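You operate a simulated robot arm through the tools that you are given. There is no shell and no other tool.

Carry out the task below with a simulated robot arm. There is one attempt and no reset: what you move stays moved.

TASK
Set the regulator to 3, open the air lever and fill the red wheel to about 2 bar.
Fine: then lever up and the blue head back on the blue stud; leave the other wheels.

Only the result counts: the job must be done as asked and must still hold three seconds after the hand-in. Knocking over, shifting, dropping, spilling or breaking anything else fails it.

THE ROBOT
A 7-joint arm with a four-finger gripper, fixed in place. Base frame: the origin is at the foot of the arm, x ahead of it, y to its left, z up; the work surface is at about z = 0.92. Lengths are in m, angles in rad, forces in N, time in s.
Its first joint turns from -1.204 to 3.002 rad. Payload 3.67 kg.
The TCP is the grasp point between the finger pads, 0.028 m short of the fingertips. In the tool frame z runs along the fingers and y along their closing line. The gripper opens to 0.112 m. The gripper's body begins 0.073 m behind the TCP.
Orientation is that of the tool frame in the base frame, as a unit quaternion [x, y, z, w]. With the fingers straight down and closing along the base's y, the tool's x points along the base's -x, its y along +y and its z along -z.

THE INTERFACE
- The arm moves only by the tool step_arm. Its argument "plan" is a list of rows, each a list of 7 numbers: the shift along the tool's x, y, z in units of 30 mm (1.0 is 30 mm), then the turn, a rotation vector about the tool's x, y, z in units of 5 degrees (1.0 is 5 degrees), then the gripper command, from -1 (shut) to 1 (fully open), values between in proportion. In form: [[tx, ty, tz, wx, wy, wz, claw], ...]. A call has 1 to 20 rows; each row shifts and turns the commanded pose from where the row before left it, along the tool's axes as they then stand. A call with a number of a shift or a turn outside -1 to 1 is refused whole. A row lasts 0.2 s, in which the tool goes at most 0.05 m and 0.15 rad; a call with a longer step from one row to the next is refused whole, and so is a gripper value outside its range. A pose out of reach is approached as far as the arm can. The call stops where the force on the tool passes 50 N (or 10 N more than at its start, if that is more) or the arm is blocked; 0.2 s more then pass. Each finger halts on what it meets, pressing with about 38 N; the grip force reading is that of the motor and also rises with nothing between the fingers. The clock runs only during rows and for 0.2 s after the last one: add rows that do not move to give the fingers time. The reply holds the time, the measured pose of the TCP, the force on the tool along the base axes, the opening and the grip force, in the units named above and with some noise, with the torque about the TCP (base axes, N m) and any sound that the robot's microphone picked up, and new pictures: "views" is both (left out), scene, wrist or none.
- Cameras (640 x 400 px; columns grow to the right, rows downward): "scene" is fixed at [0.4001, 0.6505, 1.7683]; the picture's right is [-0.95, -0.31, 0.00], its down [-0.14, 0.44, -0.89] and it looks along [0.27, -0.84, -0.46] (base axes); focal length 334 px, centre (320, 200). "wrist" rides on the gripper at [0.06, -0.018, -0.104] in the tool frame; the picture's right is [0.29, 0.96, 0.00], its down [-0.80, 0.24, -0.55] and it looks along [-0.53, 0.16, 0.83] (tool axes); focal length 234 px, centre (320, 200). There is no depth. A picture from a camera that has moved, and an enlarged one, comes with that camera's place and axes in the base frame and with its lens.
- move_column(by): slides the trunk up (or, below 0, down) by that many m; the arm rides with it, the base frame stays. It gives what a move gives, with no picture.
- close_up(camera, box): a new picture of the part [left, top, right, bottom] of that camera's present view, enlarged. The clock stands still meanwhile.
- sign_off(): hands the job in; it is judged then, once.

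Nothing tells you positions but the pictures and the camera data. Unless the task says otherwise, let go and move clear before handing in.

The tools are called after ">>>" as name(argument=value, ...) on one line, values as JSON. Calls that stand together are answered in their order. step_arm: Moves the arm, as the interface text tells. Its arguments: {"type":"object","properties":{"plan":{"type":"array","items":{"type":"array","items":{"type":"number"}}},"views":{"type":"string","enum":["both","scene","wrist","none"]}},"required":["plan"]} The other tools are called the same way: move_column (by) slides the trunk up or down; close_up (camera, box) takes an enlarged picture of a part of a camera's view; sign_off () hands the job in.

At the start:

```text
t: 0.0
ee_pos: [0.483, -0.554, 1.3616]
ee_rot: [0.0, 1.0, 0.0, 0.0]
ft_force: [1.1, 0.5, -0.6]
moment: [0.0, 0.03, -0.03]
opening: 0.1122
grip_force: 0.0
trunk travel left (down, up): [-0.725, 0.115]
```

scene: 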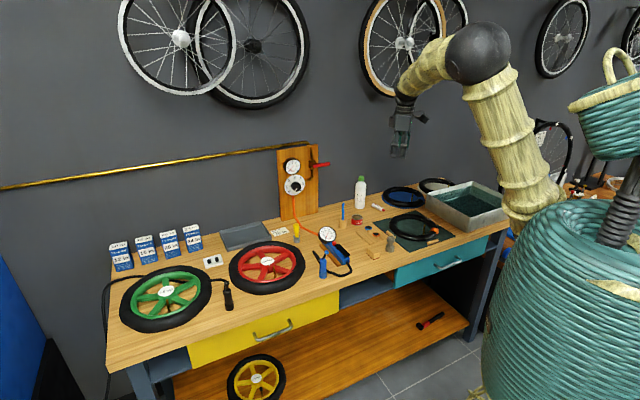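
wrist: 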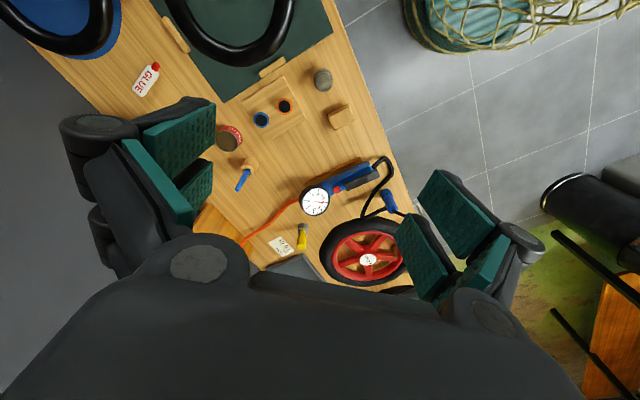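

I see a workbench with a regulator panel on the back wall (a gauge, a dial and a red lever), a red wheel lying flat, and a blue inflator with a gauge and chuck. I'll enlarge the parts of the view before moving.

>>> close_up(camera="scene", box=[260, 130, 360, 230])

>>> close_up(camera="scene", box=[220, 200, 380, 300])

>>> close_up(camera="scene", box=[330, 170, 490, 270])

>>> close_up(camera="scene", box=[90, 220, 250, 340])

>>> close_up(camera="wrist", box=[220, 60, 420, 300])

```text
4.00 times, centred on (310, 180) of scene
camera zoom: at [0.4001, 0.6505, 1.7683], right [-0.95, -0.31, 0.0], down [-0.14, 0.44, -0.89], along [0.27, -0.84, -0.46], focal length 1338 px, centre (360, 280)
```

zoom: 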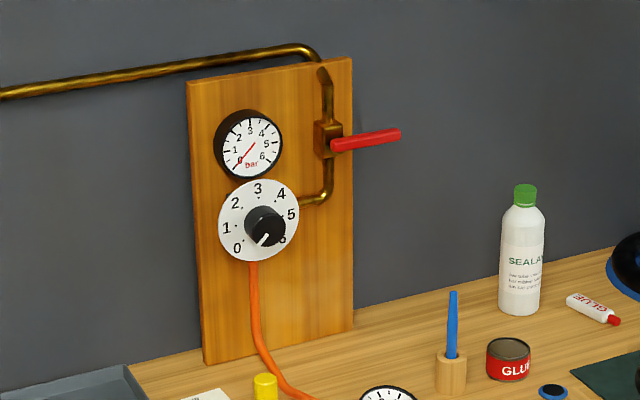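

```text
4.00 times, centred on (300, 250) of scene
camera zoom: at [0.4001, 0.6505, 1.7683], right [-0.95, -0.31, 0.0], down [-0.14, 0.44, -0.89], along [0.27, -0.84, -0.46], focal length 1338 px, centre (400, 0)
```

zoom: 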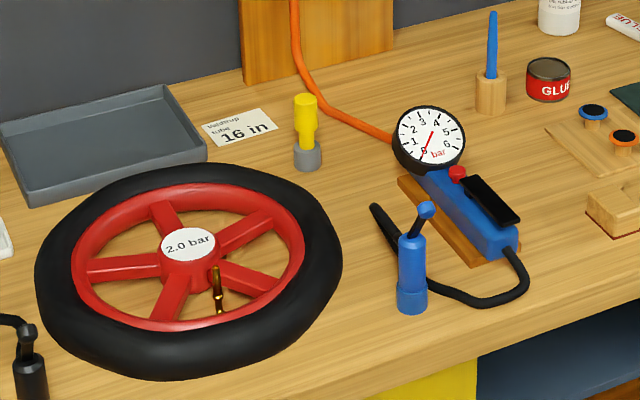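

```text
4.00 times, centred on (410, 220) of scene
camera zoom: at [0.4001, 0.6505, 1.7683], right [-0.95, -0.31, 0.0], down [-0.14, 0.44, -0.89], along [0.27, -0.84, -0.46], focal length 1338 px, centre (-40, 120)
```

zoom: 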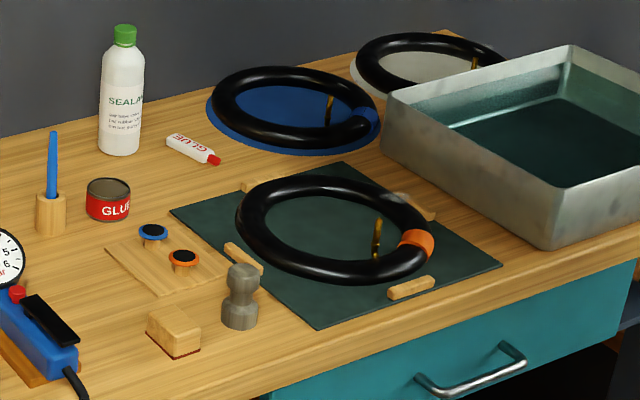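

```text
3.33 times, centred on (170, 280) of scene
camera zoom: at [0.4001, 0.6505, 1.7683], right [-0.95, -0.31, 0.0], down [-0.14, 0.44, -0.89], along [0.27, -0.84, -0.46], focal length 1115 px, centre (820, -67)
```

zoom: 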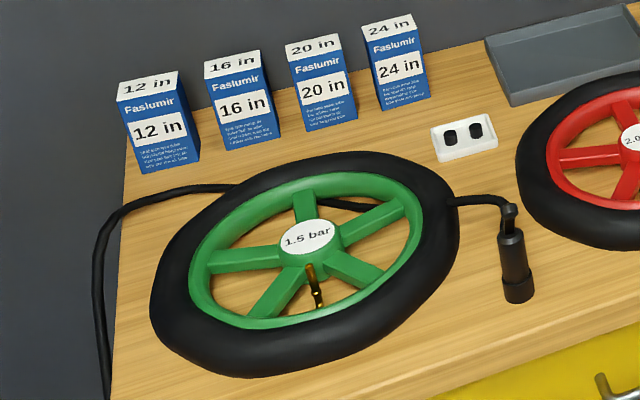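

```text
1.67 times, centred on (320, 180) of wrist
camera zoom: at [0.4218, -0.5706, 1.4662], right [-0.29, 0.96, 0.0], down [0.8, 0.24, 0.55], along [0.53, 0.16, -0.83], focal length 390 px, centre (320, 233)
```

zoom: 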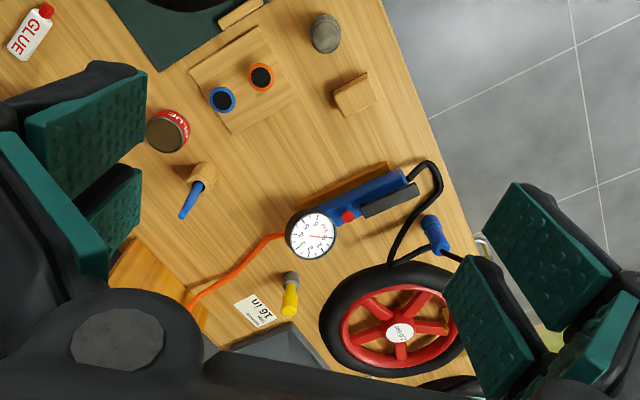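

The bench back wall is toward -y. I need finer detail on the dial, the valve, the blue head and the inflator before I plan anything.

>>> close_up(camera="scene", box=[308, 240, 358, 290])

>>> close_up(camera="scene", box=[275, 150, 335, 200])

>>> close_up(camera="scene", box=[310, 220, 360, 270])

>>> close_up(camera="scene", box=[250, 245, 300, 285])

>>> close_up(camera="scene", box=[205, 265, 255, 315])

>>> close_up(camera="scene", box=[220, 340, 300, 400])

```text
8.00 times, centred on (333, 265) of scene
camera zoom: at [0.4001, 0.6505, 1.7683], right [-0.95, -0.31, 0.0], down [-0.14, 0.44, -0.89], along [0.27, -0.84, -0.46], focal length 2676 px, centre (216, -320)
```

zoom: 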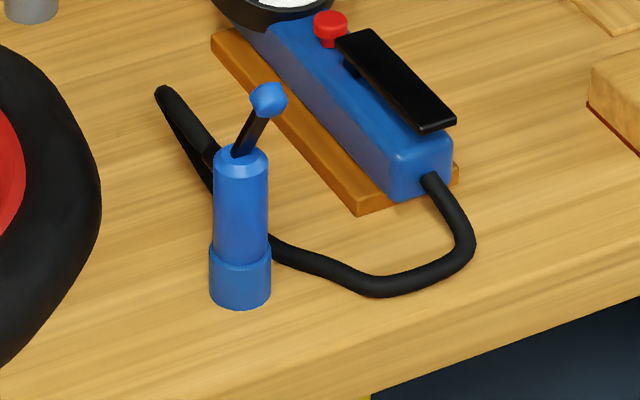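

```text
8.00 times, centred on (305, 175) of scene
camera zoom: at [0.4001, 0.6505, 1.7683], right [-0.95, -0.31, 0.0], down [-0.14, 0.44, -0.89], along [0.27, -0.84, -0.46], focal length 2676 px, centre (440, 400)
```

zoom: 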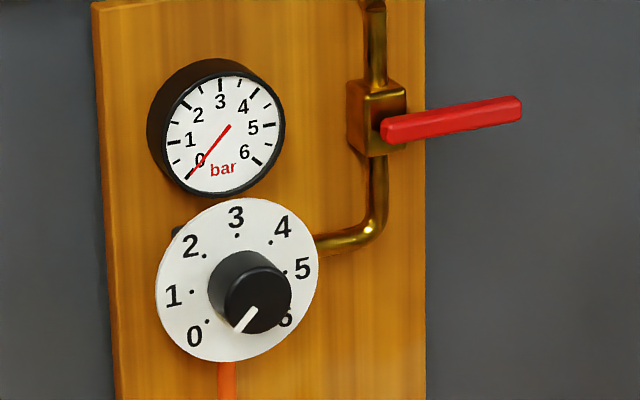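

```text
8.00 times, centred on (335, 245) of scene
camera zoom: at [0.4001, 0.6505, 1.7683], right [-0.95, -0.31, 0.0], down [-0.14, 0.44, -0.89], along [0.27, -0.84, -0.46], focal length 2676 px, centre (200, -160)
```

zoom: 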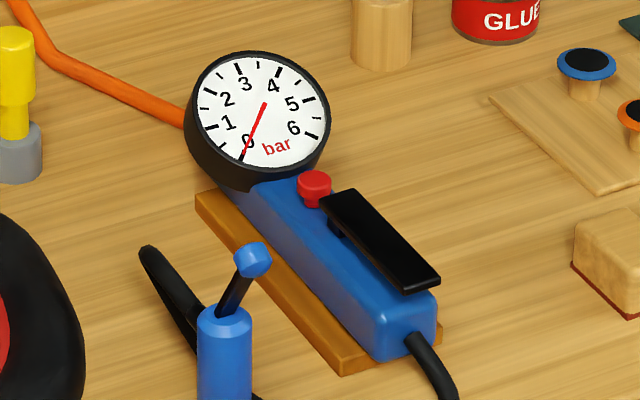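

```text
10.00 times, centred on (275, 265) of scene
camera zoom: at [0.4001, 0.6505, 1.7683], right [-0.95, -0.31, 0.0], down [-0.14, 0.44, -0.89], along [0.27, -0.84, -0.46], focal length 3345 px, centre (770, -450)
```

zoom: 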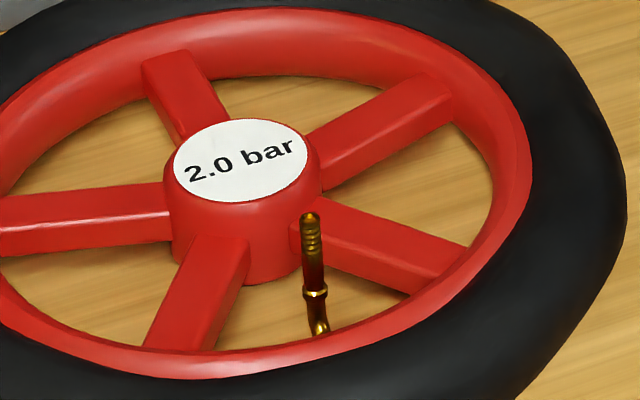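

```text
8.00 times, centred on (230, 290) of scene
camera zoom: at [0.4001, 0.6505, 1.7683], right [-0.95, -0.31, 0.0], down [-0.14, 0.44, -0.89], along [0.27, -0.84, -0.46], focal length 2676 px, centre (1040, -520)
```

zoom: 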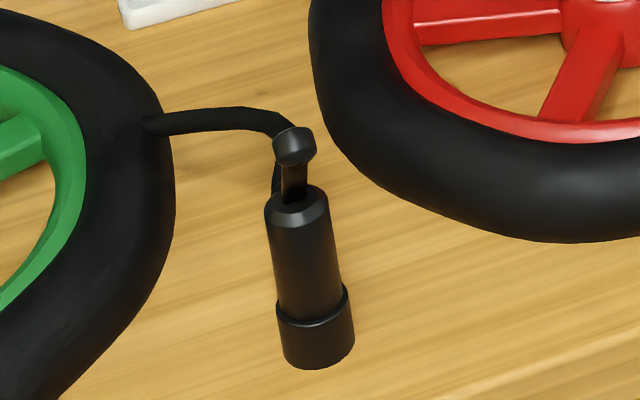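

```text
6.67 times, centred on (260, 370) of scene
camera zoom: at [0.4001, 0.6505, 1.7683], right [-0.95, -0.31, 0.0], down [-0.14, 0.44, -0.89], along [0.27, -0.84, -0.46], focal length 2230 px, centre (720, -933)
```

zoom: 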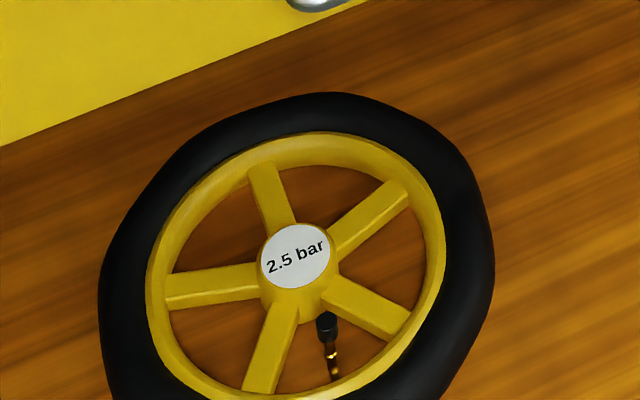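

The bench sits at about 45° to the base: its depth direction n is about (0.69, -0.72) and its length direction a is about (0.72, 0.69). My first position estimates are:

| Item | Position |
|---|---|
| Blue head on its stud | (0.69, -0.30) |
| Red wheel valve | (0.87, -0.24) |
| Regulator knob | (0.93, -0.63, 1.105) |

I'll turn the tool so the wrist camera faces the panel.

>>> step_arm(plan=[[0, 0, 0, 0, 0, 1, 0], [0, 0, 0, 0, 0, 1, 0], [0, 0, 0, 0, 0, 1, 0], [0, 0, 0, 0, 0, 1, 0], [0, 0, 0, 0, 0, 1, 0], [0, 0, 0, 0, 0, 1, 0], [0, 0, 0, 0, 0, 1, 0], [0, 0, 0, 0, 0, 1, 0], [0, 0, 0, 0, 0, 1, 0], [0, 0, 0, 0, 0, 0.2, 0]])

```text
t: 2.2
ee_pos: [0.4836, -0.5539, 1.3612]
ee_rot: [0.391, 0.921, 0.0, 0.001]
ft_force: [-0.1, -0.2, -0.6]
moment: [-0.01, 0.0, 0.01]
opening: 0.056
grip_force: 0.2
trunk travel left (down, up): [-0.725, 0.115]
camera wrist: at [0.4283, -0.5219, 1.4665], right [0.49, 0.87, 0.0], down [0.73, -0.41, 0.55], along [0.48, -0.27, -0.83], focal length 234 px, centre (320, 200)
```

scene: 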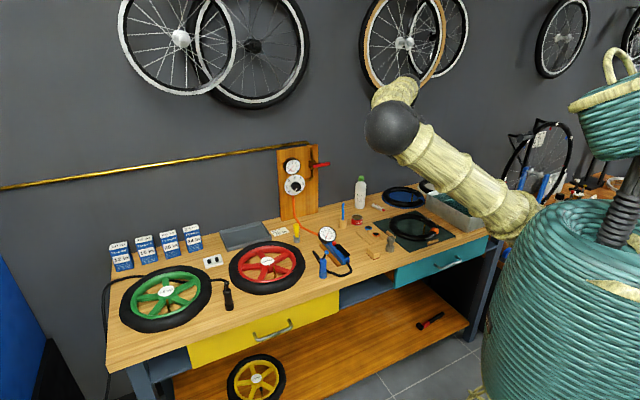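
wrist: 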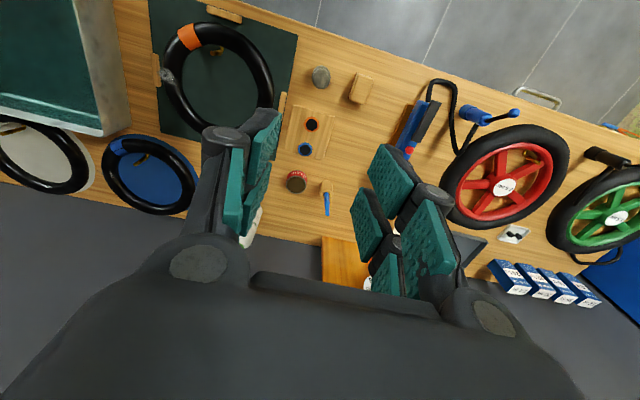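

The tool's x now points along -n. Next I'll tilt the tool to point horizontally at the wall while sliding along the bench, to look at the panel from the front.

>>> step_arm(plan=[[0, 0.45, 0, 0, -1, 0, 0], [0, 0.45, 0, 0, -1, 0, 0], [0, 0.45, 0, 0, -1, 0, 0], [0, 0.45, 0, 0, -1, 0, 0], [0, 0.45, 0, 0, -1, 0, 0], [0, 0.45, 0, 0, -1, 0, 0], [0, 0.45, 0, 0, -1, 0, 0], [0, 0.45, 0, 0, -1, 0, 0], [0, 0.45, 0, 0, -1, 0, 0], [0, 0.45, 0, 0, -1, 0, 0], [0, 0.45, 0, 0, -1, 0, 0], [0, 0.45, 0, 0, -1, 0, 0], [0, 0.45, 0, 0, -1, 0, 0], [0, 0.45, 0, 0, -1, 0, 0], [0, 0.45, 0, 0, -1, 0, 0], [0, 0.45, 0, 0, -1, 0, 0], [0, 0.45, 0, 0, -1, 0, 0], [0, 0.45, 0, 0, -1, 0, 0], [0, 0.4, 0, 0, 0, 0, 0]])

```text
t: 6.4
ee_pos: [0.6512, -0.5188, 1.3843]
ee_rot: [0.284, 0.635, -0.286, 0.659]
ft_force: [0.2, -0.4, -0.2]
moment: [-0.01, -0.02, -0.02]
opening: 0.056
grip_force: 0.0
out of reach, approached as far as the arm can: row 10, 11, 12, 13, 14, 15, 16, 17, 18, 19
trunk travel left (down, up): [-0.725, 0.115]
stopped in row 19: the arm was blocked; the commanded pose is now the measured one
camera wrist: at [0.569, -0.4534, 1.3199], right [0.72, 0.64, -0.28], down [-0.22, 0.58, 0.78], along [0.66, -0.5, 0.56], focal length 234 px, centre (320, 200)
```

scene: 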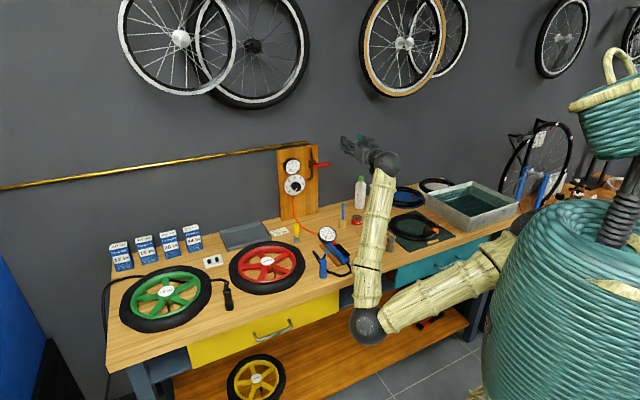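
wrist: 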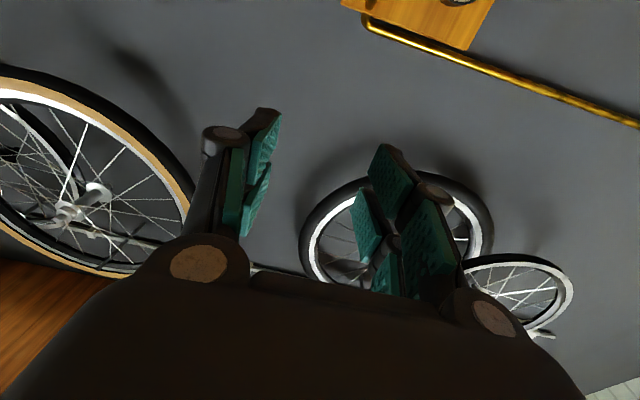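

The arm reached the orientation but its elbow swung low, because this wrist roll doesn't suit it. I'll back off and roll the wrist the other way so the elbow comes back up.

>>> step_arm(plan=[[0, 0, -0.7, 0, 0, -1, 0], [0, 0, -0.7, 0, 0, -1, 0], [0, 0, -0.7, 0, 0, -1, 0], [0, 0, -0.7, 0, 0, -1, 0], [0, 0, 0, 0, 0, -1, 0], [0, 0, 0, 0, 0, -1, 0], [0, 0, 0, 0, 0, -1, 0], [0, 0, 0, 0, 0, -1, 0], [0, 0, 0, 0, 0, -1, 0], [0, 0, 0, 0, 0, -1, 0]])

```text
t: 8.6
ee_pos: [0.5847, -0.5127, 1.3918]
ee_rot: [-0.006, 0.689, -0.548, 0.475]
ft_force: [-0.6, -0.3, 0.4]
moment: [0.0, -0.03, -0.02]
opening: 0.0559
grip_force: 0.0
out of reach, approached as far as the arm can: row 1, 2, 3, 4
trunk travel left (down, up): [-0.725, 0.115]
camera wrist: at [0.4725, -0.4715, 1.3609], right [0.33, 0.23, -0.91], down [0.2, 0.93, 0.31], along [0.92, -0.28, 0.27], focal length 234 px, centre (320, 200)
```

scene: 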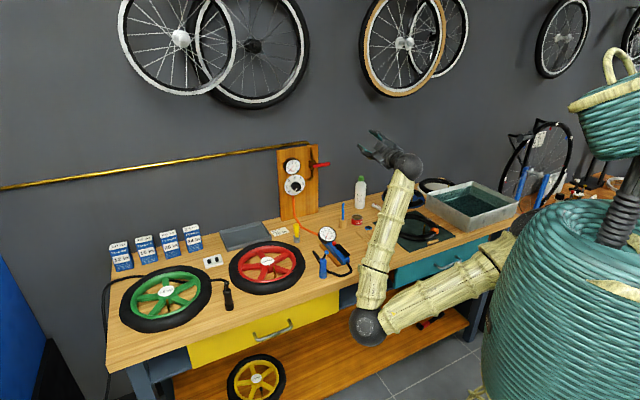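
wrist: 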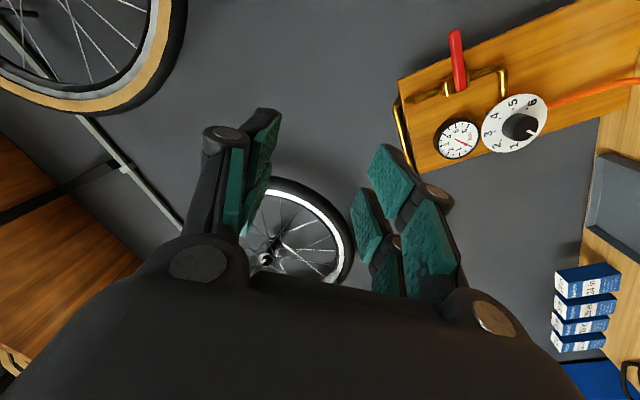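

The pose is reachable again and the wrist camera can see the panel. The elbow is still low, so I'll tilt the tool back down to see whether it comes up.

>>> step_arm(plan=[[0, 0, 0, -0.763, 0.646, 0, 0], [0, 0, 0, -0.763, 0.646, 0, 0], [0, 0, 0, -0.763, 0.646, 0, 0], [0, 0, 0, -0.763, 0.646, 0, 0], [0, 0, 0, -0.763, 0.646, 0, 0], [0, 0, 0, -0.763, 0.646, 0, 0], [0, 0, 0, -0.763, 0.646, 0, 0], [0, 0, 0, -0.763, 0.646, 0, 0], [0, 0, 0, -0.763, 0.646, 0, 0], [0, 0, 0, -0.763, 0.646, 0, 0], [0, 0, 0, -0.763, 0.646, 0, 0], [0, 0, 0, -0.763, 0.646, 0, 0], [0, 0, 0, -0.763, 0.646, 0, 0], [0, 0, 0, -0.763, 0.646, 0, 0], [0, 0, 0, -0.763, 0.646, 0, 0], [0, 0, 0, -0.763, 0.646, 0, 0], [0, 0, 0, -0.763, 0.646, 0, 0]])

>>> close_up(camera="wrist", box=[160, 20, 480, 220])

```text
t: 12.2
ee_pos: [0.5909, -0.5009, 1.3789]
ee_rot: [-0.019, 0.998, -0.041, 0.041]
ft_force: [0.1, -0.4, 0.0]
moment: [0.02, -0.02, -0.02]
opening: 0.0558
grip_force: 0.1
trunk travel left (down, up): [-0.725, 0.115]
camera wrist: at [0.5235, -0.5114, 1.478], right [-0.32, 0.94, -0.1], down [0.74, 0.32, 0.59], along [0.59, 0.11, -0.8], focal length 234 px, centre (320, 200)
```

scene: 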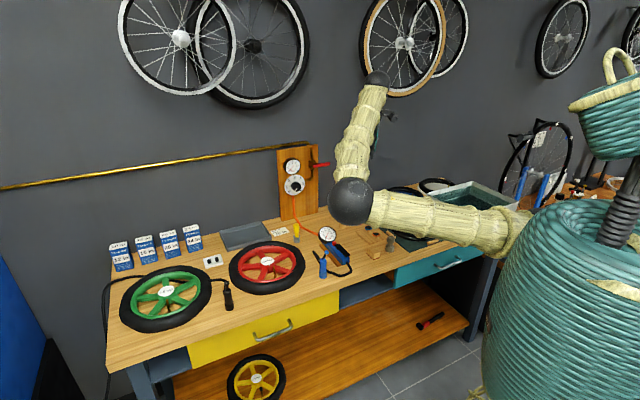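
wrist: 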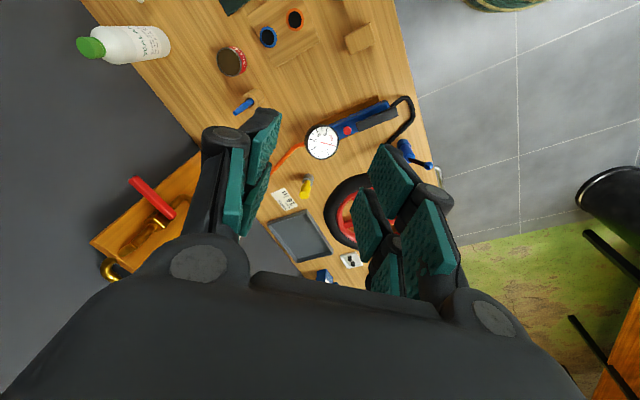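

```text
2.00 times, centred on (320, 120) of wrist
camera zoom: at [0.5235, -0.5114, 1.478], right [-0.32, 0.94, -0.1], down [0.74, 0.32, 0.59], along [0.59, 0.11, -0.8], focal length 468 px, centre (320, 360)
```

zoom: 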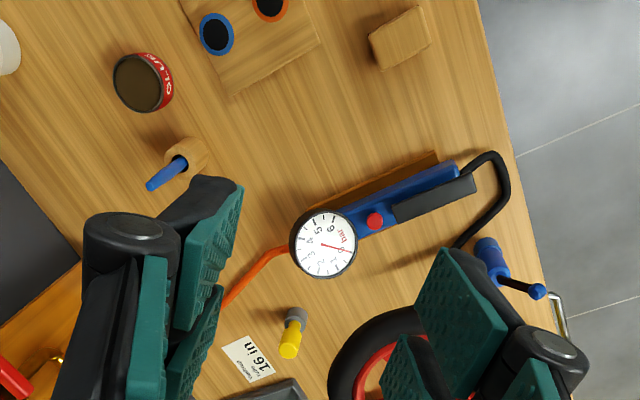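

The elbow is now out to the side at mid-height. I'll roll the wrist further the same way to check that this raises it.

>>> step_arm(plan=[[0, 0, 0, 0, 0, -1, 0], [0, 0, 0, 0, 0, -1, 0], [0, 0, 0, 0, 0, -1, 0], [0, 0, 0, 0, 0, -1, 0], [0, 0, 0, 0, 0, -1, 0], [0, 0, 0, 0, 0, -1, 0], [0, 0, 0, 0, 0, -1, 0], [0, 0, 0, 0, 0, -1, 0], [0, 0, 0, 0, 0, -1, 0]])

```text
t: 14.2
ee_pos: [0.5923, -0.5021, 1.3775]
ee_rot: [-0.4, 0.915, -0.055, 0.023]
ft_force: [0.2, 0.5, -0.2]
moment: [-0.01, 0.02, -0.02]
opening: 0.0561
grip_force: 0.1
trunk travel left (down, up): [-0.725, 0.115]
camera wrist: at [0.5557, -0.5478, 1.4832], right [-0.89, 0.43, -0.11], down [0.32, 0.79, 0.52], along [0.31, 0.43, -0.85], focal length 234 px, centre (320, 200)
```

scene: 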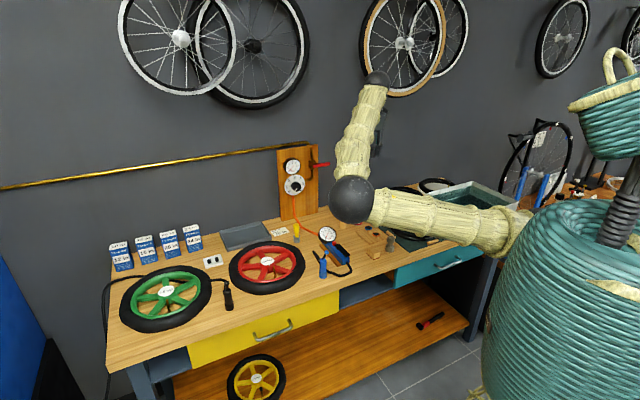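
wrist: 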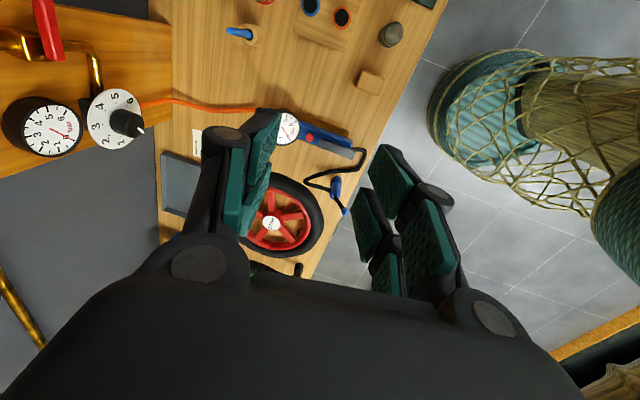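

Only the last joint turned, so the elbow stays out to the left at z of about 1.4. That works because it is well above the bench items. Now I'll tilt the tool toward the wall with this roll, camera on the right side.

>>> step_arm(plan=[[0, 0, 0, 1, 0, 0, 0], [0, 0, 0, 1, 0, 0, 0], [0, 0, 0, 1, 0, 0, 0], [0, 0, 0, 1, 0, 0, 0], [0, 0, 0, 1, 0, 0, 0], [0, 0, 0, 1, 0, 0, 0], [0, 0, 0, 1, 0, 0, 0], [0, 0, 0, 1, 0, 0, 0], [0, 0, 0, 1, 0, 0, 0], [0, 0, 0, 1, 0, 0, 0], [0, 0, 0, 1, 0, 0, 0], [0, 0, 0, 1, 0, 0, 0], [0, 0, 0, 1, 0, 0, 0], [0, 0, 0, 1, 0, 0, 0], [0, 0, 0, 1, 0, 0, 0], [0, 0, 0, 1, 0, 0, 0], [0, 0, 0, 0.6, 0, 0, 0]])

```text
t: 17.8
ee_pos: [0.5883, -0.5058, 1.3856]
ee_rot: [0.279, -0.647, 0.651, -0.282]
ft_force: [-0.2, -0.1, 0.7]
moment: [0.02, -0.01, -0.03]
opening: 0.0561
grip_force: 0.1
trunk travel left (down, up): [-0.725, 0.115]
camera wrist: at [0.471, -0.477, 1.403], right [-0.19, -0.21, -0.96], down [0.15, 0.96, -0.24], along [0.97, -0.19, -0.15], focal length 234 px, centre (320, 200)
```

scene: 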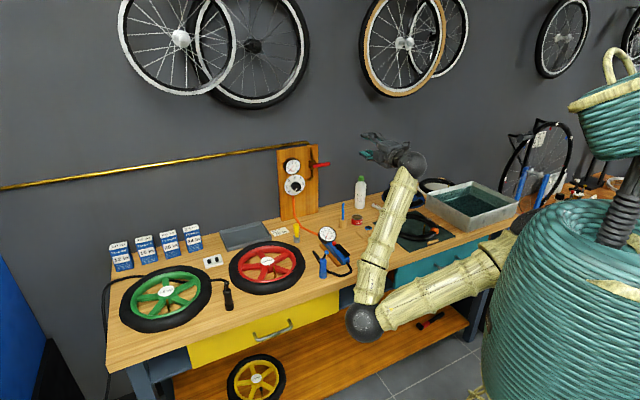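
wrist: 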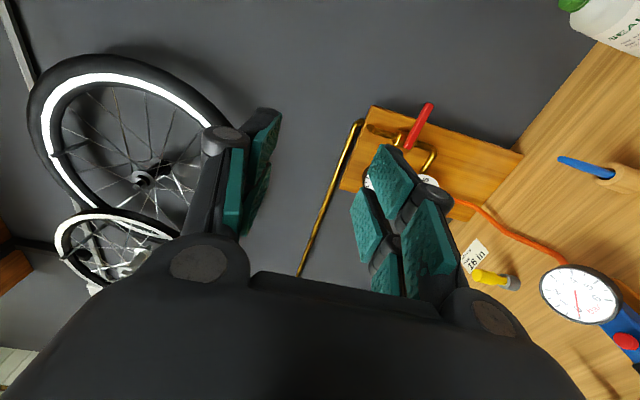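

The elbow hangs at about z = 1.1 in front of the bench, clear of it. I'll raise the trunk fully for more clearance, then bring the tool in front of the knob in stages.

>>> move_column(by=0.115)

>>> step_arm(plan=[[-0.4, 0.8, 0.2, 0, 0.3, 0, 0], [-0.4, 0.8, 0.2, 0, 0.3, 0, 0], [-0.4, 0.8, 0.2, 0, 0, 0, 0], [-0.4, 0.8, 0.2, 0, 0, 0, 0], [-0.4, 0.8, 0.2, 0, 0, 0, 0], [-0.4, 0.8, 0.2, 0, 0, 0, 0], [-0.4, 0.8, 0.2, 0, 0, 0, 0], [-0.4, 0.8, 0.2, 0, 0, 0, 0], [-0.4, 0.8, 0.2, 0, 0, 0, 0], [-0.4, 0.8, 0.2, 0, 0, 0, 0], [-0.4, 0.8, 0.2, 0, 0, 0, 0]])

```text
t: 19.3
ee_pos: [0.5888, -0.5067, 1.498]
ee_rot: [0.281, -0.647, 0.652, -0.279]
ft_force: [0.9, 0.1, -0.5]
moment: [-0.03, -0.02, 0.01]
opening: 0.056
grip_force: 0.1
trunk travel left (down, up): [-0.84, 0.0]
```

```text
t: 20.2
ee_pos: [0.6104, -0.5229, 1.5058]
ee_rot: [0.203, -0.63, 0.688, -0.298]
ft_force: [0.6, 0.9, 0.6]
moment: [0.01, -0.05, 0.01]
opening: 0.0562
grip_force: 0.1
out of reach, approached as far as the arm can: row 2, 3, 4
trunk travel left (down, up): [-0.84, 0.0]
stopped in row 4: the arm was blocked; the commanded pose is now the measured one
camera wrist: at [0.4958, -0.484, 1.5049], right [-0.07, -0.22, -0.97], down [0.26, 0.94, -0.23], along [0.96, -0.27, 0.0], focal length 234 px, centre (320, 200)
```

scene: 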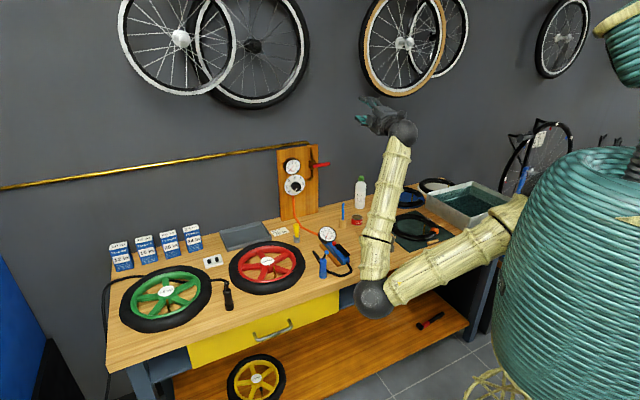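
wrist: 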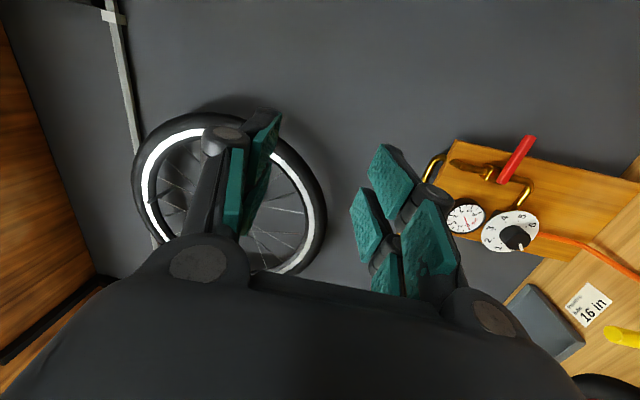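

The arm blocked again at what looks like a joint limit with the elbow hanging down. I'll tilt the tool back down and then roll the wrist negatively until its other limit pushes the elbow upward.

>>> step_arm(plan=[[0, 0, 0, -1, 0, 0, 0], [0, 0, 0, -1, 0, 0, 0], [0, 0, 0, -1, 0, 0, 0], [0, 0, 0, -1, 0, 0, 0], [0, 0, 0, -1, 0, 0, 0], [0, 0, 0, -1, 0, 0, 0], [0, 0, 0, -1, 0, 0, 0], [0, 0, 0, -1, 0, 0, 0], [0, 0, 0, -1, 0, 0, 0], [0, 0, 0, -1, 0, 0, 0], [0, 0, 0, -1, 0, 0, 0], [0, 0, 0, -1, 0, 0, 0], [0, 0, 0, -1, 0, 0, 0], [0, 0, 0, -1, 0, 0, 0], [0, 0, 0, -1, 0, 0, 0], [0, 0, 0, -1, 0, 0, 0], [0, 0, 0, -1, 0, 0, 0], [0, 0, 0, -1, 0, 0, 0], [0, 0, 0, -1, 0, 0, 0]], views="scene")

>>> step_arm(plan=[[0, 0, 0, 0, 0, -1, 0], [0, 0, 0, 0, 0, -1, 0], [0, 0, 0, 0, 0, -1, 0], [0, 0, 0, 0, 0, -1, 0], [0, 0, 0, 0, 0, -1, 0], [0, 0, 0, 0, 0, -1, 0], [0, 0, 0, 0, 0, -1, 0], [0, 0, 0, 0, 0, -1, 0], [0, 0, 0, 0, 0, -1, 0], [0, 0, 0, 0, 0, -1, 0], [0, 0, 0, 0, 0, -1, 0], [0, 0, 0, 0, 0, -1, 0], [0, 0, 0, 0, 0, -1, 0], [0, 0, 0, 0, 0, -1, 0], [0, 0, 0, 0, 0, -1, 0], [0, 0, 0, 0, 0, -1, 0], [0, 0, 0, 0, 0, -1, 0], [0, 0, 0, 0, 0, -1, 0], [0, 0, 0, 0, 0, -1, 0], [0, 0, 0, 0, 0, -1, 0]], views="both")

```text
t: 24.2
ee_pos: [0.6141, -0.5209, 1.502]
ee_rot: [-0.36, 0.931, 0.002, 0.051]
ft_force: [0.1, 0.6, 0.2]
moment: [0.02, -0.02, 0.01]
opening: 0.0562
grip_force: 0.1
trunk travel left (down, up): [-0.84, 0.0]
```

scene: 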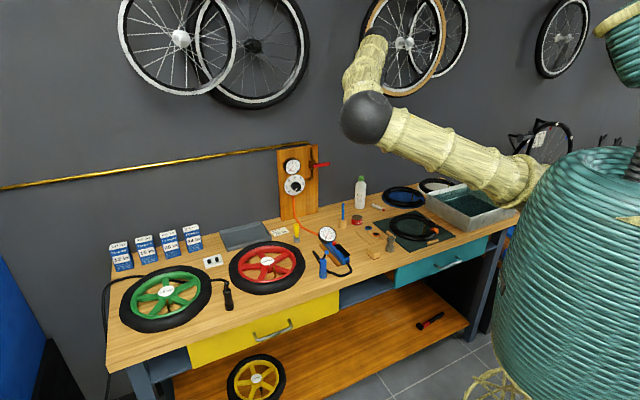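

```text
t: 28.4
ee_pos: [0.6104, -0.5279, 1.4944]
ee_rot: [0.943, -0.33, 0.031, -0.038]
ft_force: [-0.2, 0.8, 0.3]
moment: [-0.02, -0.04, 0.03]
opening: 0.0559
grip_force: 0.0
trunk travel left (down, up): [-0.84, 0.0]
camera wrist: at [0.6597, -0.5567, 1.6005], right [-0.37, -0.93, -0.08], down [-0.82, 0.28, 0.5], along [-0.45, 0.25, -0.86], focal length 234 px, centre (320, 200)
```

scene: 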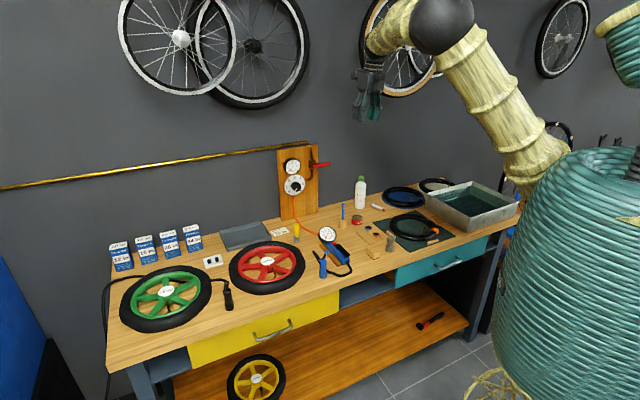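
wrist: 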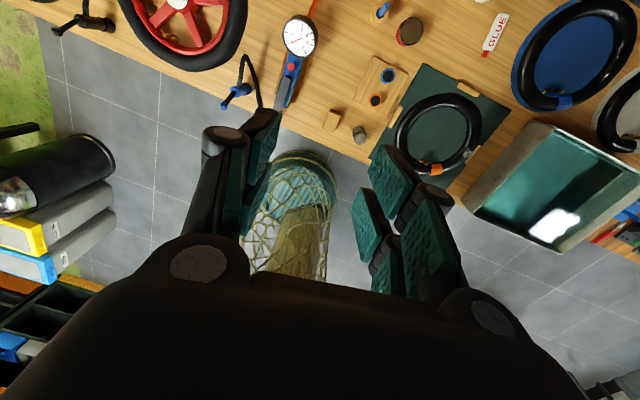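

That worked: the elbow is now up and the tool points down with its x toward the wall. I'll align the yaw, then tilt toward the wall while lowering and extending slightly.

>>> step_arm(plan=[[0, 0, 0, 0, 0, 1, 0], [0, 0, 0, 0, 0, 0.5, 0], [0.2, 0, 0.5, 0, 1, 0, 0], [0.156, 0, 0.515, 0, 1, 0, 0], [0.11, 0, 0.527, 0, 1, 0, 0], [0.064, 0, 0.535, 0, 1, 0, 0], [0.017, 0, 0.538, 0, 1, 0, 0], [-0.03, 0, 0.538, 0, 1, 0, 0], [-0.077, 0, 0.533, 0, 1, 0, 0], [-0.123, 0, 0.525, 0, 1, 0, 0], [-0.168, 0, 0.512, 0, 1, 0, 0], [-0.212, 0, 0.495, 0, 1, 0, 0]], views="both")

```text
t: 31.2
ee_pos: [0.6423, -0.5898, 1.3106]
ee_rot: [0.821, -0.398, 0.388, 0.129]
ft_force: [0.6, -0.2, 0.4]
moment: [0.0, -0.01, -0.02]
opening: 0.0562
grip_force: 0.1
trunk travel left (down, up): [-0.84, 0.0]
stopped in row 12: the arm was blocked; the commanded pose is now the measured one
camera wrist: at [0.6229, -0.5561, 1.4265], right [-0.61, -0.78, 0.12], down [-0.78, 0.57, -0.25], along [0.12, -0.24, -0.96], focal length 234 px, centre (320, 200)
```

scene: 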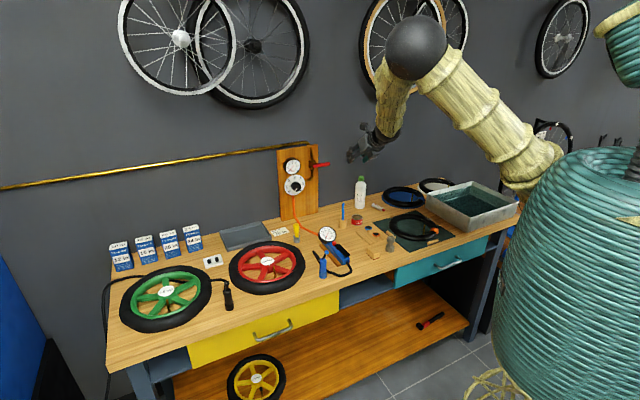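
wrist: 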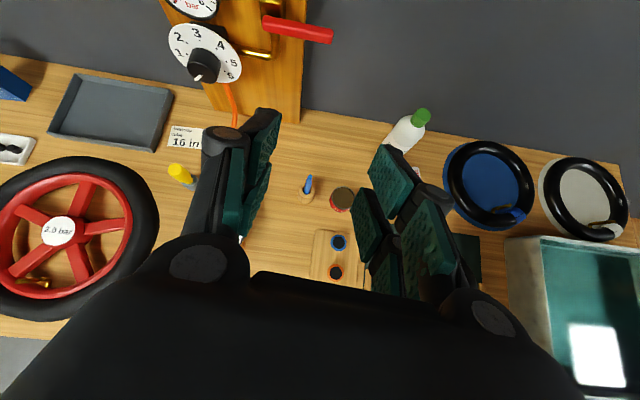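

The tool is tilted 48° and the panel is well in view from above, but the arm blocked, probably at the roll joint's limit. I'll roll +30° to free it and continue the tilt.

>>> step_arm(plan=[[0, 0, 0, 0, 0, 1, 0], [0, 0, 0, 0, 0, 1, 0], [0, 0, 0, 0, 0, 1, 0], [0, 0, 0, 0, 0, 1, 0], [0, 0, 0, 0, 0, 1, 0], [0, 0, 0, 0, 0, 1, 0], [0, 0, 0, 0.5, 0.866, 0, 0], [0, 0, 0, 0.5, 0.866, 0, 0], [0, 0, 0, 0.5, 0.866, 0, 0], [0, 0, 0, 0.5, 0.866, 0, 0], [0, 0, 0, 0.5, 0.866, 0, 0]], views="both")

```text
t: 33.6
ee_pos: [0.6392, -0.5944, 1.309]
ee_rot: [0.596, -0.539, 0.592, 0.062]
ft_force: [0.0, 0.5, -0.4]
moment: [0.01, -0.03, 0.03]
opening: 0.056
grip_force: 0.1
trunk travel left (down, up): [-0.84, 0.0]
camera wrist: at [0.5683, -0.5466, 1.396], right [-0.77, -0.56, -0.32], down [-0.3, 0.75, -0.59], along [0.57, -0.36, -0.74], focal length 234 px, centre (320, 200)
```

scene: 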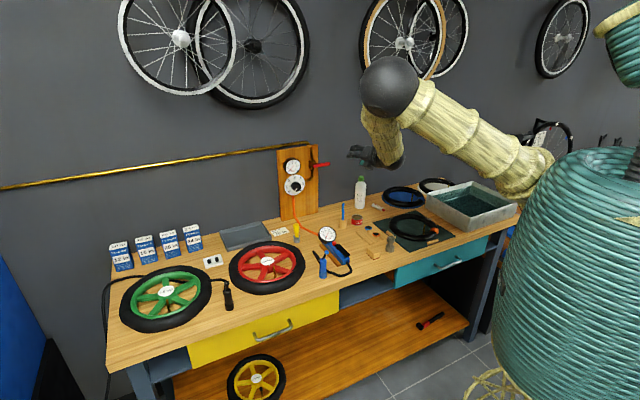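
wrist: 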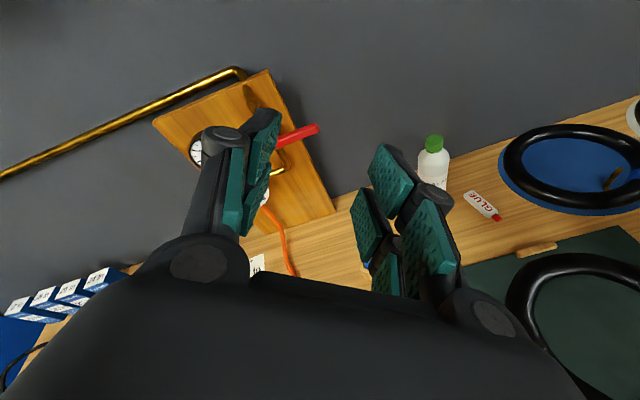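

Tilt is now about 73° with the elbow safely up. I'll finish the tilt to point straight along the panel normal.

>>> step_arm(plan=[[0, 0, 0, 0.58, 0.62, 0, 0], [0, 0, 0, 0.58, 0.62, 0, 0], [0, 0, 0, 0.58, 0.62, 0, 0], [0, 0, 0, 0.58, 0.62, 0, 0], [0, 0, 0, 0, 0, 0, 0.4]], views="wrist")

```text
t: 34.8
ee_pos: [0.6435, -0.587, 1.3146]
ee_rot: [0.535, -0.459, 0.707, 0.056]
ft_force: [0.2, 0.0, -0.2]
moment: [0.02, -0.01, -0.01]
opening: 0.0784
grip_force: 0.1
trunk travel left (down, up): [-0.84, 0.0]
camera wrist: at [0.5549, -0.527, 1.3733], right [-0.67, -0.67, -0.33], down [-0.19, 0.58, -0.79], along [0.72, -0.46, -0.52], focal length 234 px, centre (320, 200)
```

wrist: 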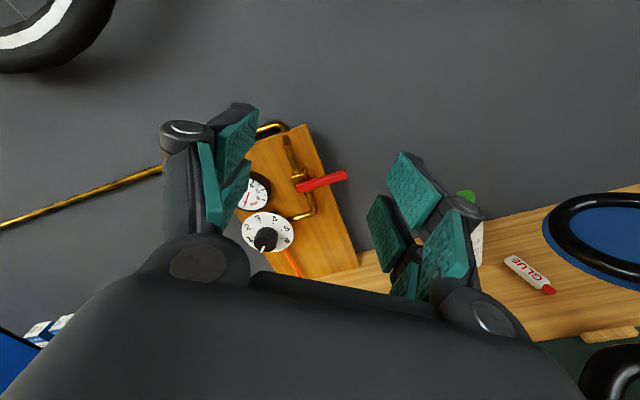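

The tool is now aligned with the panel normal (x up and to the right). Next I'll move to a standoff in front of the knob at roughly a = 0.225, z = 1.105.

>>> step_arm(plan=[[-0.9, -0.042, 0.17, 0, 0, 0, 0.4], [-0.9, -0.042, 0.17, 0, 0, 0, 0.4], [-0.9, -0.042, 0.17, 0, 0, 0, 0.4], [-0.9, -0.042, 0.17, 0, 0, 0, 0.4], [-0.9, -0.042, 0.17, 0, 0, 0, 0.4], [-0.9, -0.042, 0.17, 0, 0, 0, 0.4], [-0.9, -0.042, 0.17, 0, 0, 0, 0.4], [-0.9, -0.042, 0.17, 0, 0, 0, 0.4], [-0.9, -0.042, 0.17, 0, 0, 0, 0.4], [-0.9, -0.042, 0.17, 0, 0, 0, 0.4]], views="both")

```text
t: 37.0
ee_pos: [0.8026, -0.5048, 1.1049]
ee_rot: [0.535, -0.46, 0.707, 0.055]
ft_force: [-0.8, 0.0, -0.7]
moment: [-0.01, -0.03, 0.02]
opening: 0.0781
grip_force: 0.0
trunk travel left (down, up): [-0.84, 0.0]
camera wrist: at [0.7143, -0.4441, 1.1633], right [-0.67, -0.67, -0.33], down [-0.19, 0.59, -0.79], along [0.72, -0.46, -0.52], focal length 234 px, centre (320, 200)
```

scene: 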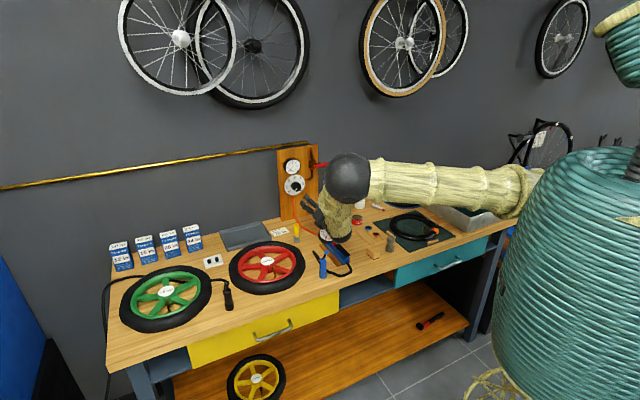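
wrist: 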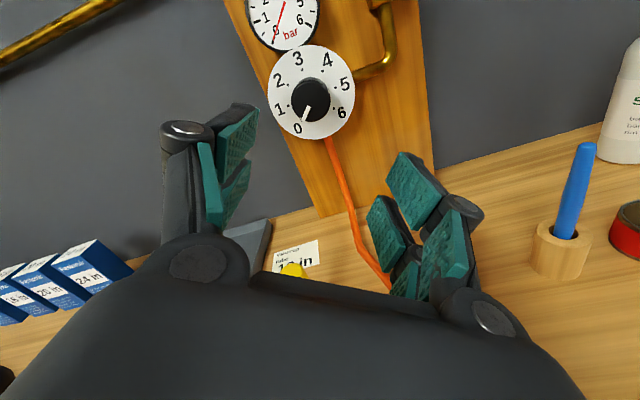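

I'm well placed in front of the dial, and the wrist camera sees the knob pointing at 0. I'll zoom in to refine the knob's position.

>>> close_up(camera="wrist", box=[240, 30, 400, 150])

>>> close_up(camera="scene", box=[275, 140, 345, 240])

```text
3.33 times, centred on (320, 90) of wrist
camera zoom: at [0.7143, -0.4441, 1.1633], right [-0.67, -0.67, -0.33], down [-0.19, 0.59, -0.79], along [0.72, -0.46, -0.52], focal length 781 px, centre (320, 567)
```

zoom: 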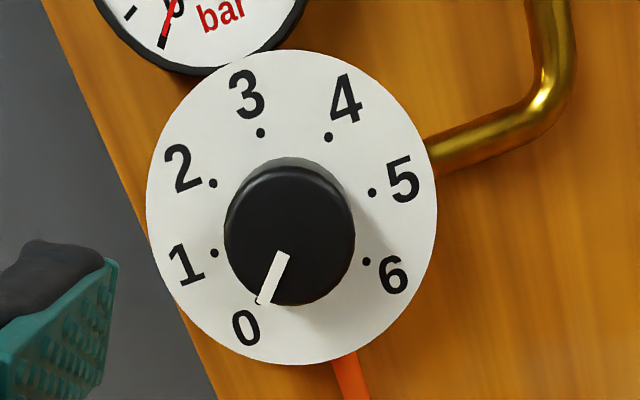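

```text
4.00 times, centred on (310, 190) of scene
camera zoom: at [0.4001, 0.6505, 1.7683], right [-0.95, -0.31, 0.0], down [-0.14, 0.44, -0.89], along [0.27, -0.84, -0.46], focal length 1338 px, centre (360, 240)
```

zoom: 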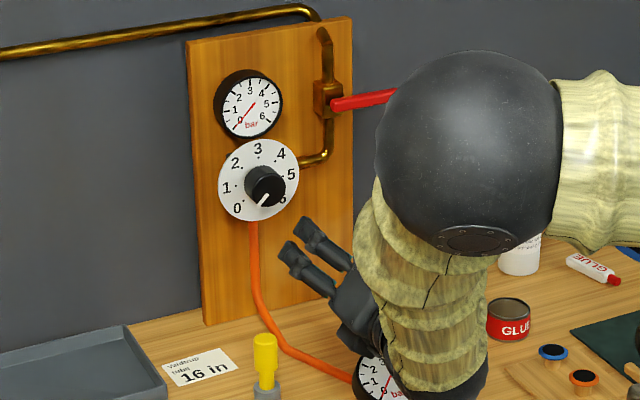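

Triangulating both views puts the knob face at about (a = 0.236, n = 1.080, z = 1.118), with the disc at n = 1.113. I'll roll back so the long clockwise turn has room, centre on the knob and open a little more.

>>> step_arm(plan=[[0, 0, 0, 0, 0, -1, 0.4], [0, 0, 0, 0, 0, -1, 0.4], [0, 0, 0, 0, 0, -1, 0.4], [0, 0, 0, 0, 0, -1, 0.4], [0, 0, 0, 0, 0, -1, 0.4], [0, 0, 0, 0, 0, -1, 0.4], [0, 0, 0, 0, 0, -1, 0.4], [0, 0, 0, 0, 0, -1, 0.4]], views="both")

```text
t: 38.8
ee_pos: [0.8017, -0.505, 1.1037]
ee_rot: [0.66, -0.249, 0.645, 0.295]
ft_force: [-0.3, 0.2, -0.1]
moment: [-0.02, 0.01, 0.02]
opening: 0.0786
grip_force: 0.0
trunk travel left (down, up): [-0.84, 0.0]
camera wrist: at [0.744, -0.4144, 1.1617], right [-0.67, -0.66, 0.35], down [-0.6, 0.18, -0.78], along [0.45, -0.73, -0.51], focal length 234 px, centre (320, 200)
```

scene: 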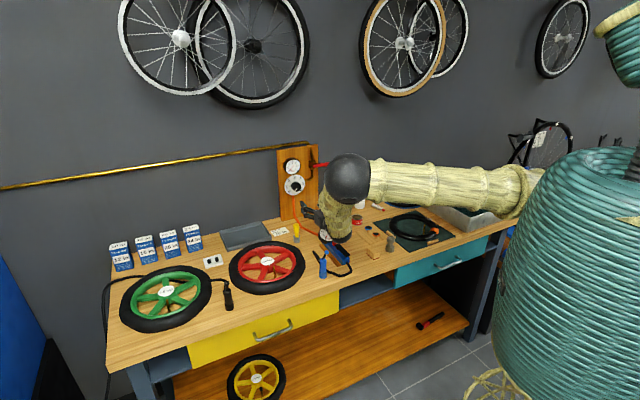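
wrist: 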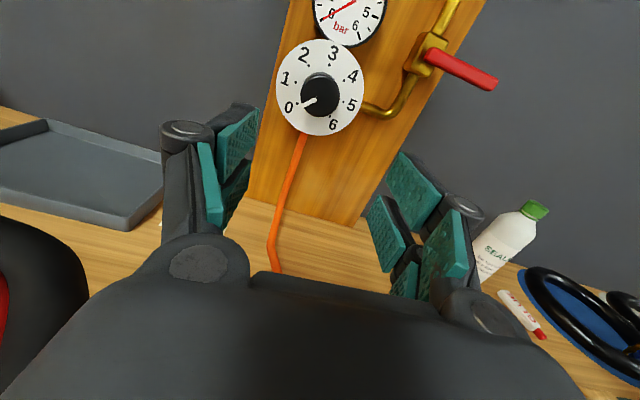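

The roll moved freely and x now points up. I'll shift to centre on the knob and move partway in, then check.

>>> step_arm(plan=[[0.28, -0.13, 0, 0, 0, 0, 0.4], [0.28, -0.13, 0, 0, 0, 0, 0.4], [0, 0, 0.8, 0, 0, 0, 0.4], [0, 0, 0.8, 0, 0, 0, 0.4], [0, 0, 0.8, 0, 0, 0, 0.4], [0, 0, 0.8, 0, 0, 0, 0.4], [0, 0, 0, 0, 0, 0, 0.4]], views="both")

>>> close_up(camera="wrist", box=[220, 60, 420, 260])

>>> close_up(camera="scene", box=[275, 140, 375, 260])

```text
t: 40.4
ee_pos: [0.8745, -0.5678, 1.1205]
ee_rot: [0.66, -0.249, 0.645, 0.295]
ft_force: [-0.5, 0.1, 0.7]
moment: [0.01, 0.04, -0.03]
opening: 0.0785
grip_force: 0.0
trunk travel left (down, up): [-0.84, 0.0]
camera wrist: at [0.8167, -0.4769, 1.1788], right [-0.67, -0.66, 0.35], down [-0.6, 0.18, -0.78], along [0.45, -0.73, -0.51], focal length 234 px, centre (320, 200)
```

scene: 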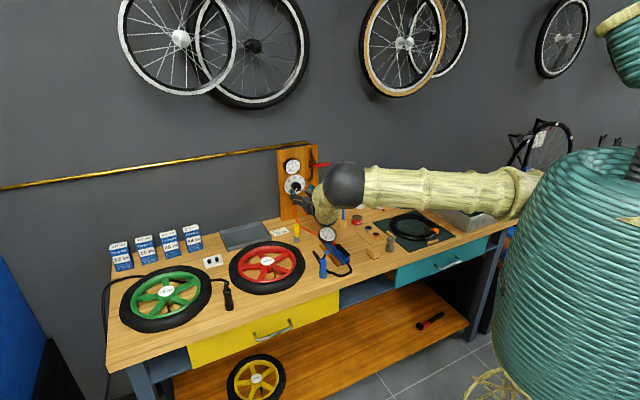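
wrist: 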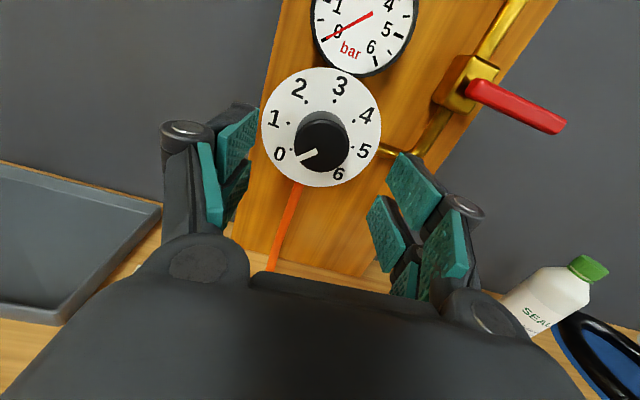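

```text
2.00 times, centred on (320, 160) of wrist
camera zoom: at [0.8167, -0.4769, 1.1788], right [-0.67, -0.66, 0.35], down [-0.6, 0.18, -0.78], along [0.45, -0.73, -0.51], focal length 468 px, centre (320, 280)
```

zoom: 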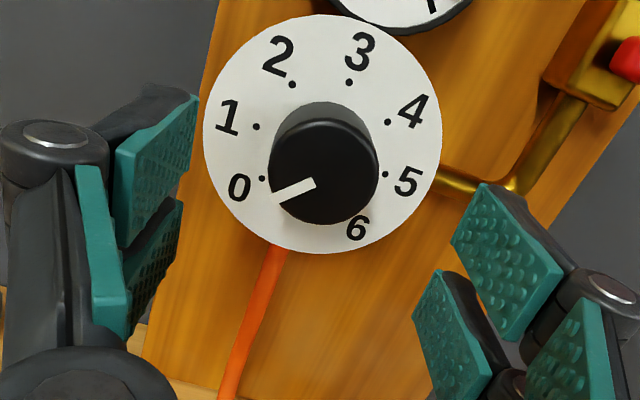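

```text
3.33 times, centred on (325, 200) of scene
camera zoom: at [0.4001, 0.6505, 1.7683], right [-0.95, -0.31, 0.0], down [-0.14, 0.44, -0.89], along [0.27, -0.84, -0.46], focal length 1115 px, centre (303, 200)
```

zoom: 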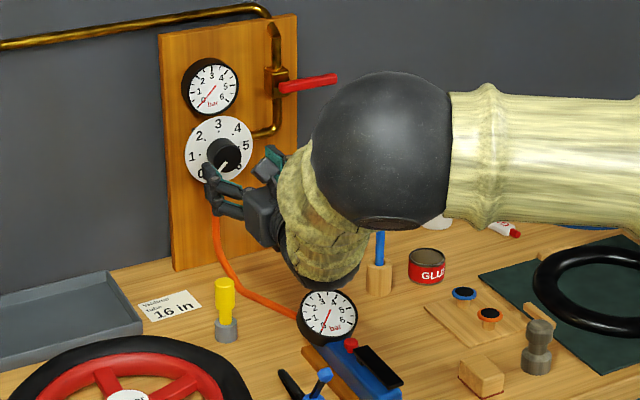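

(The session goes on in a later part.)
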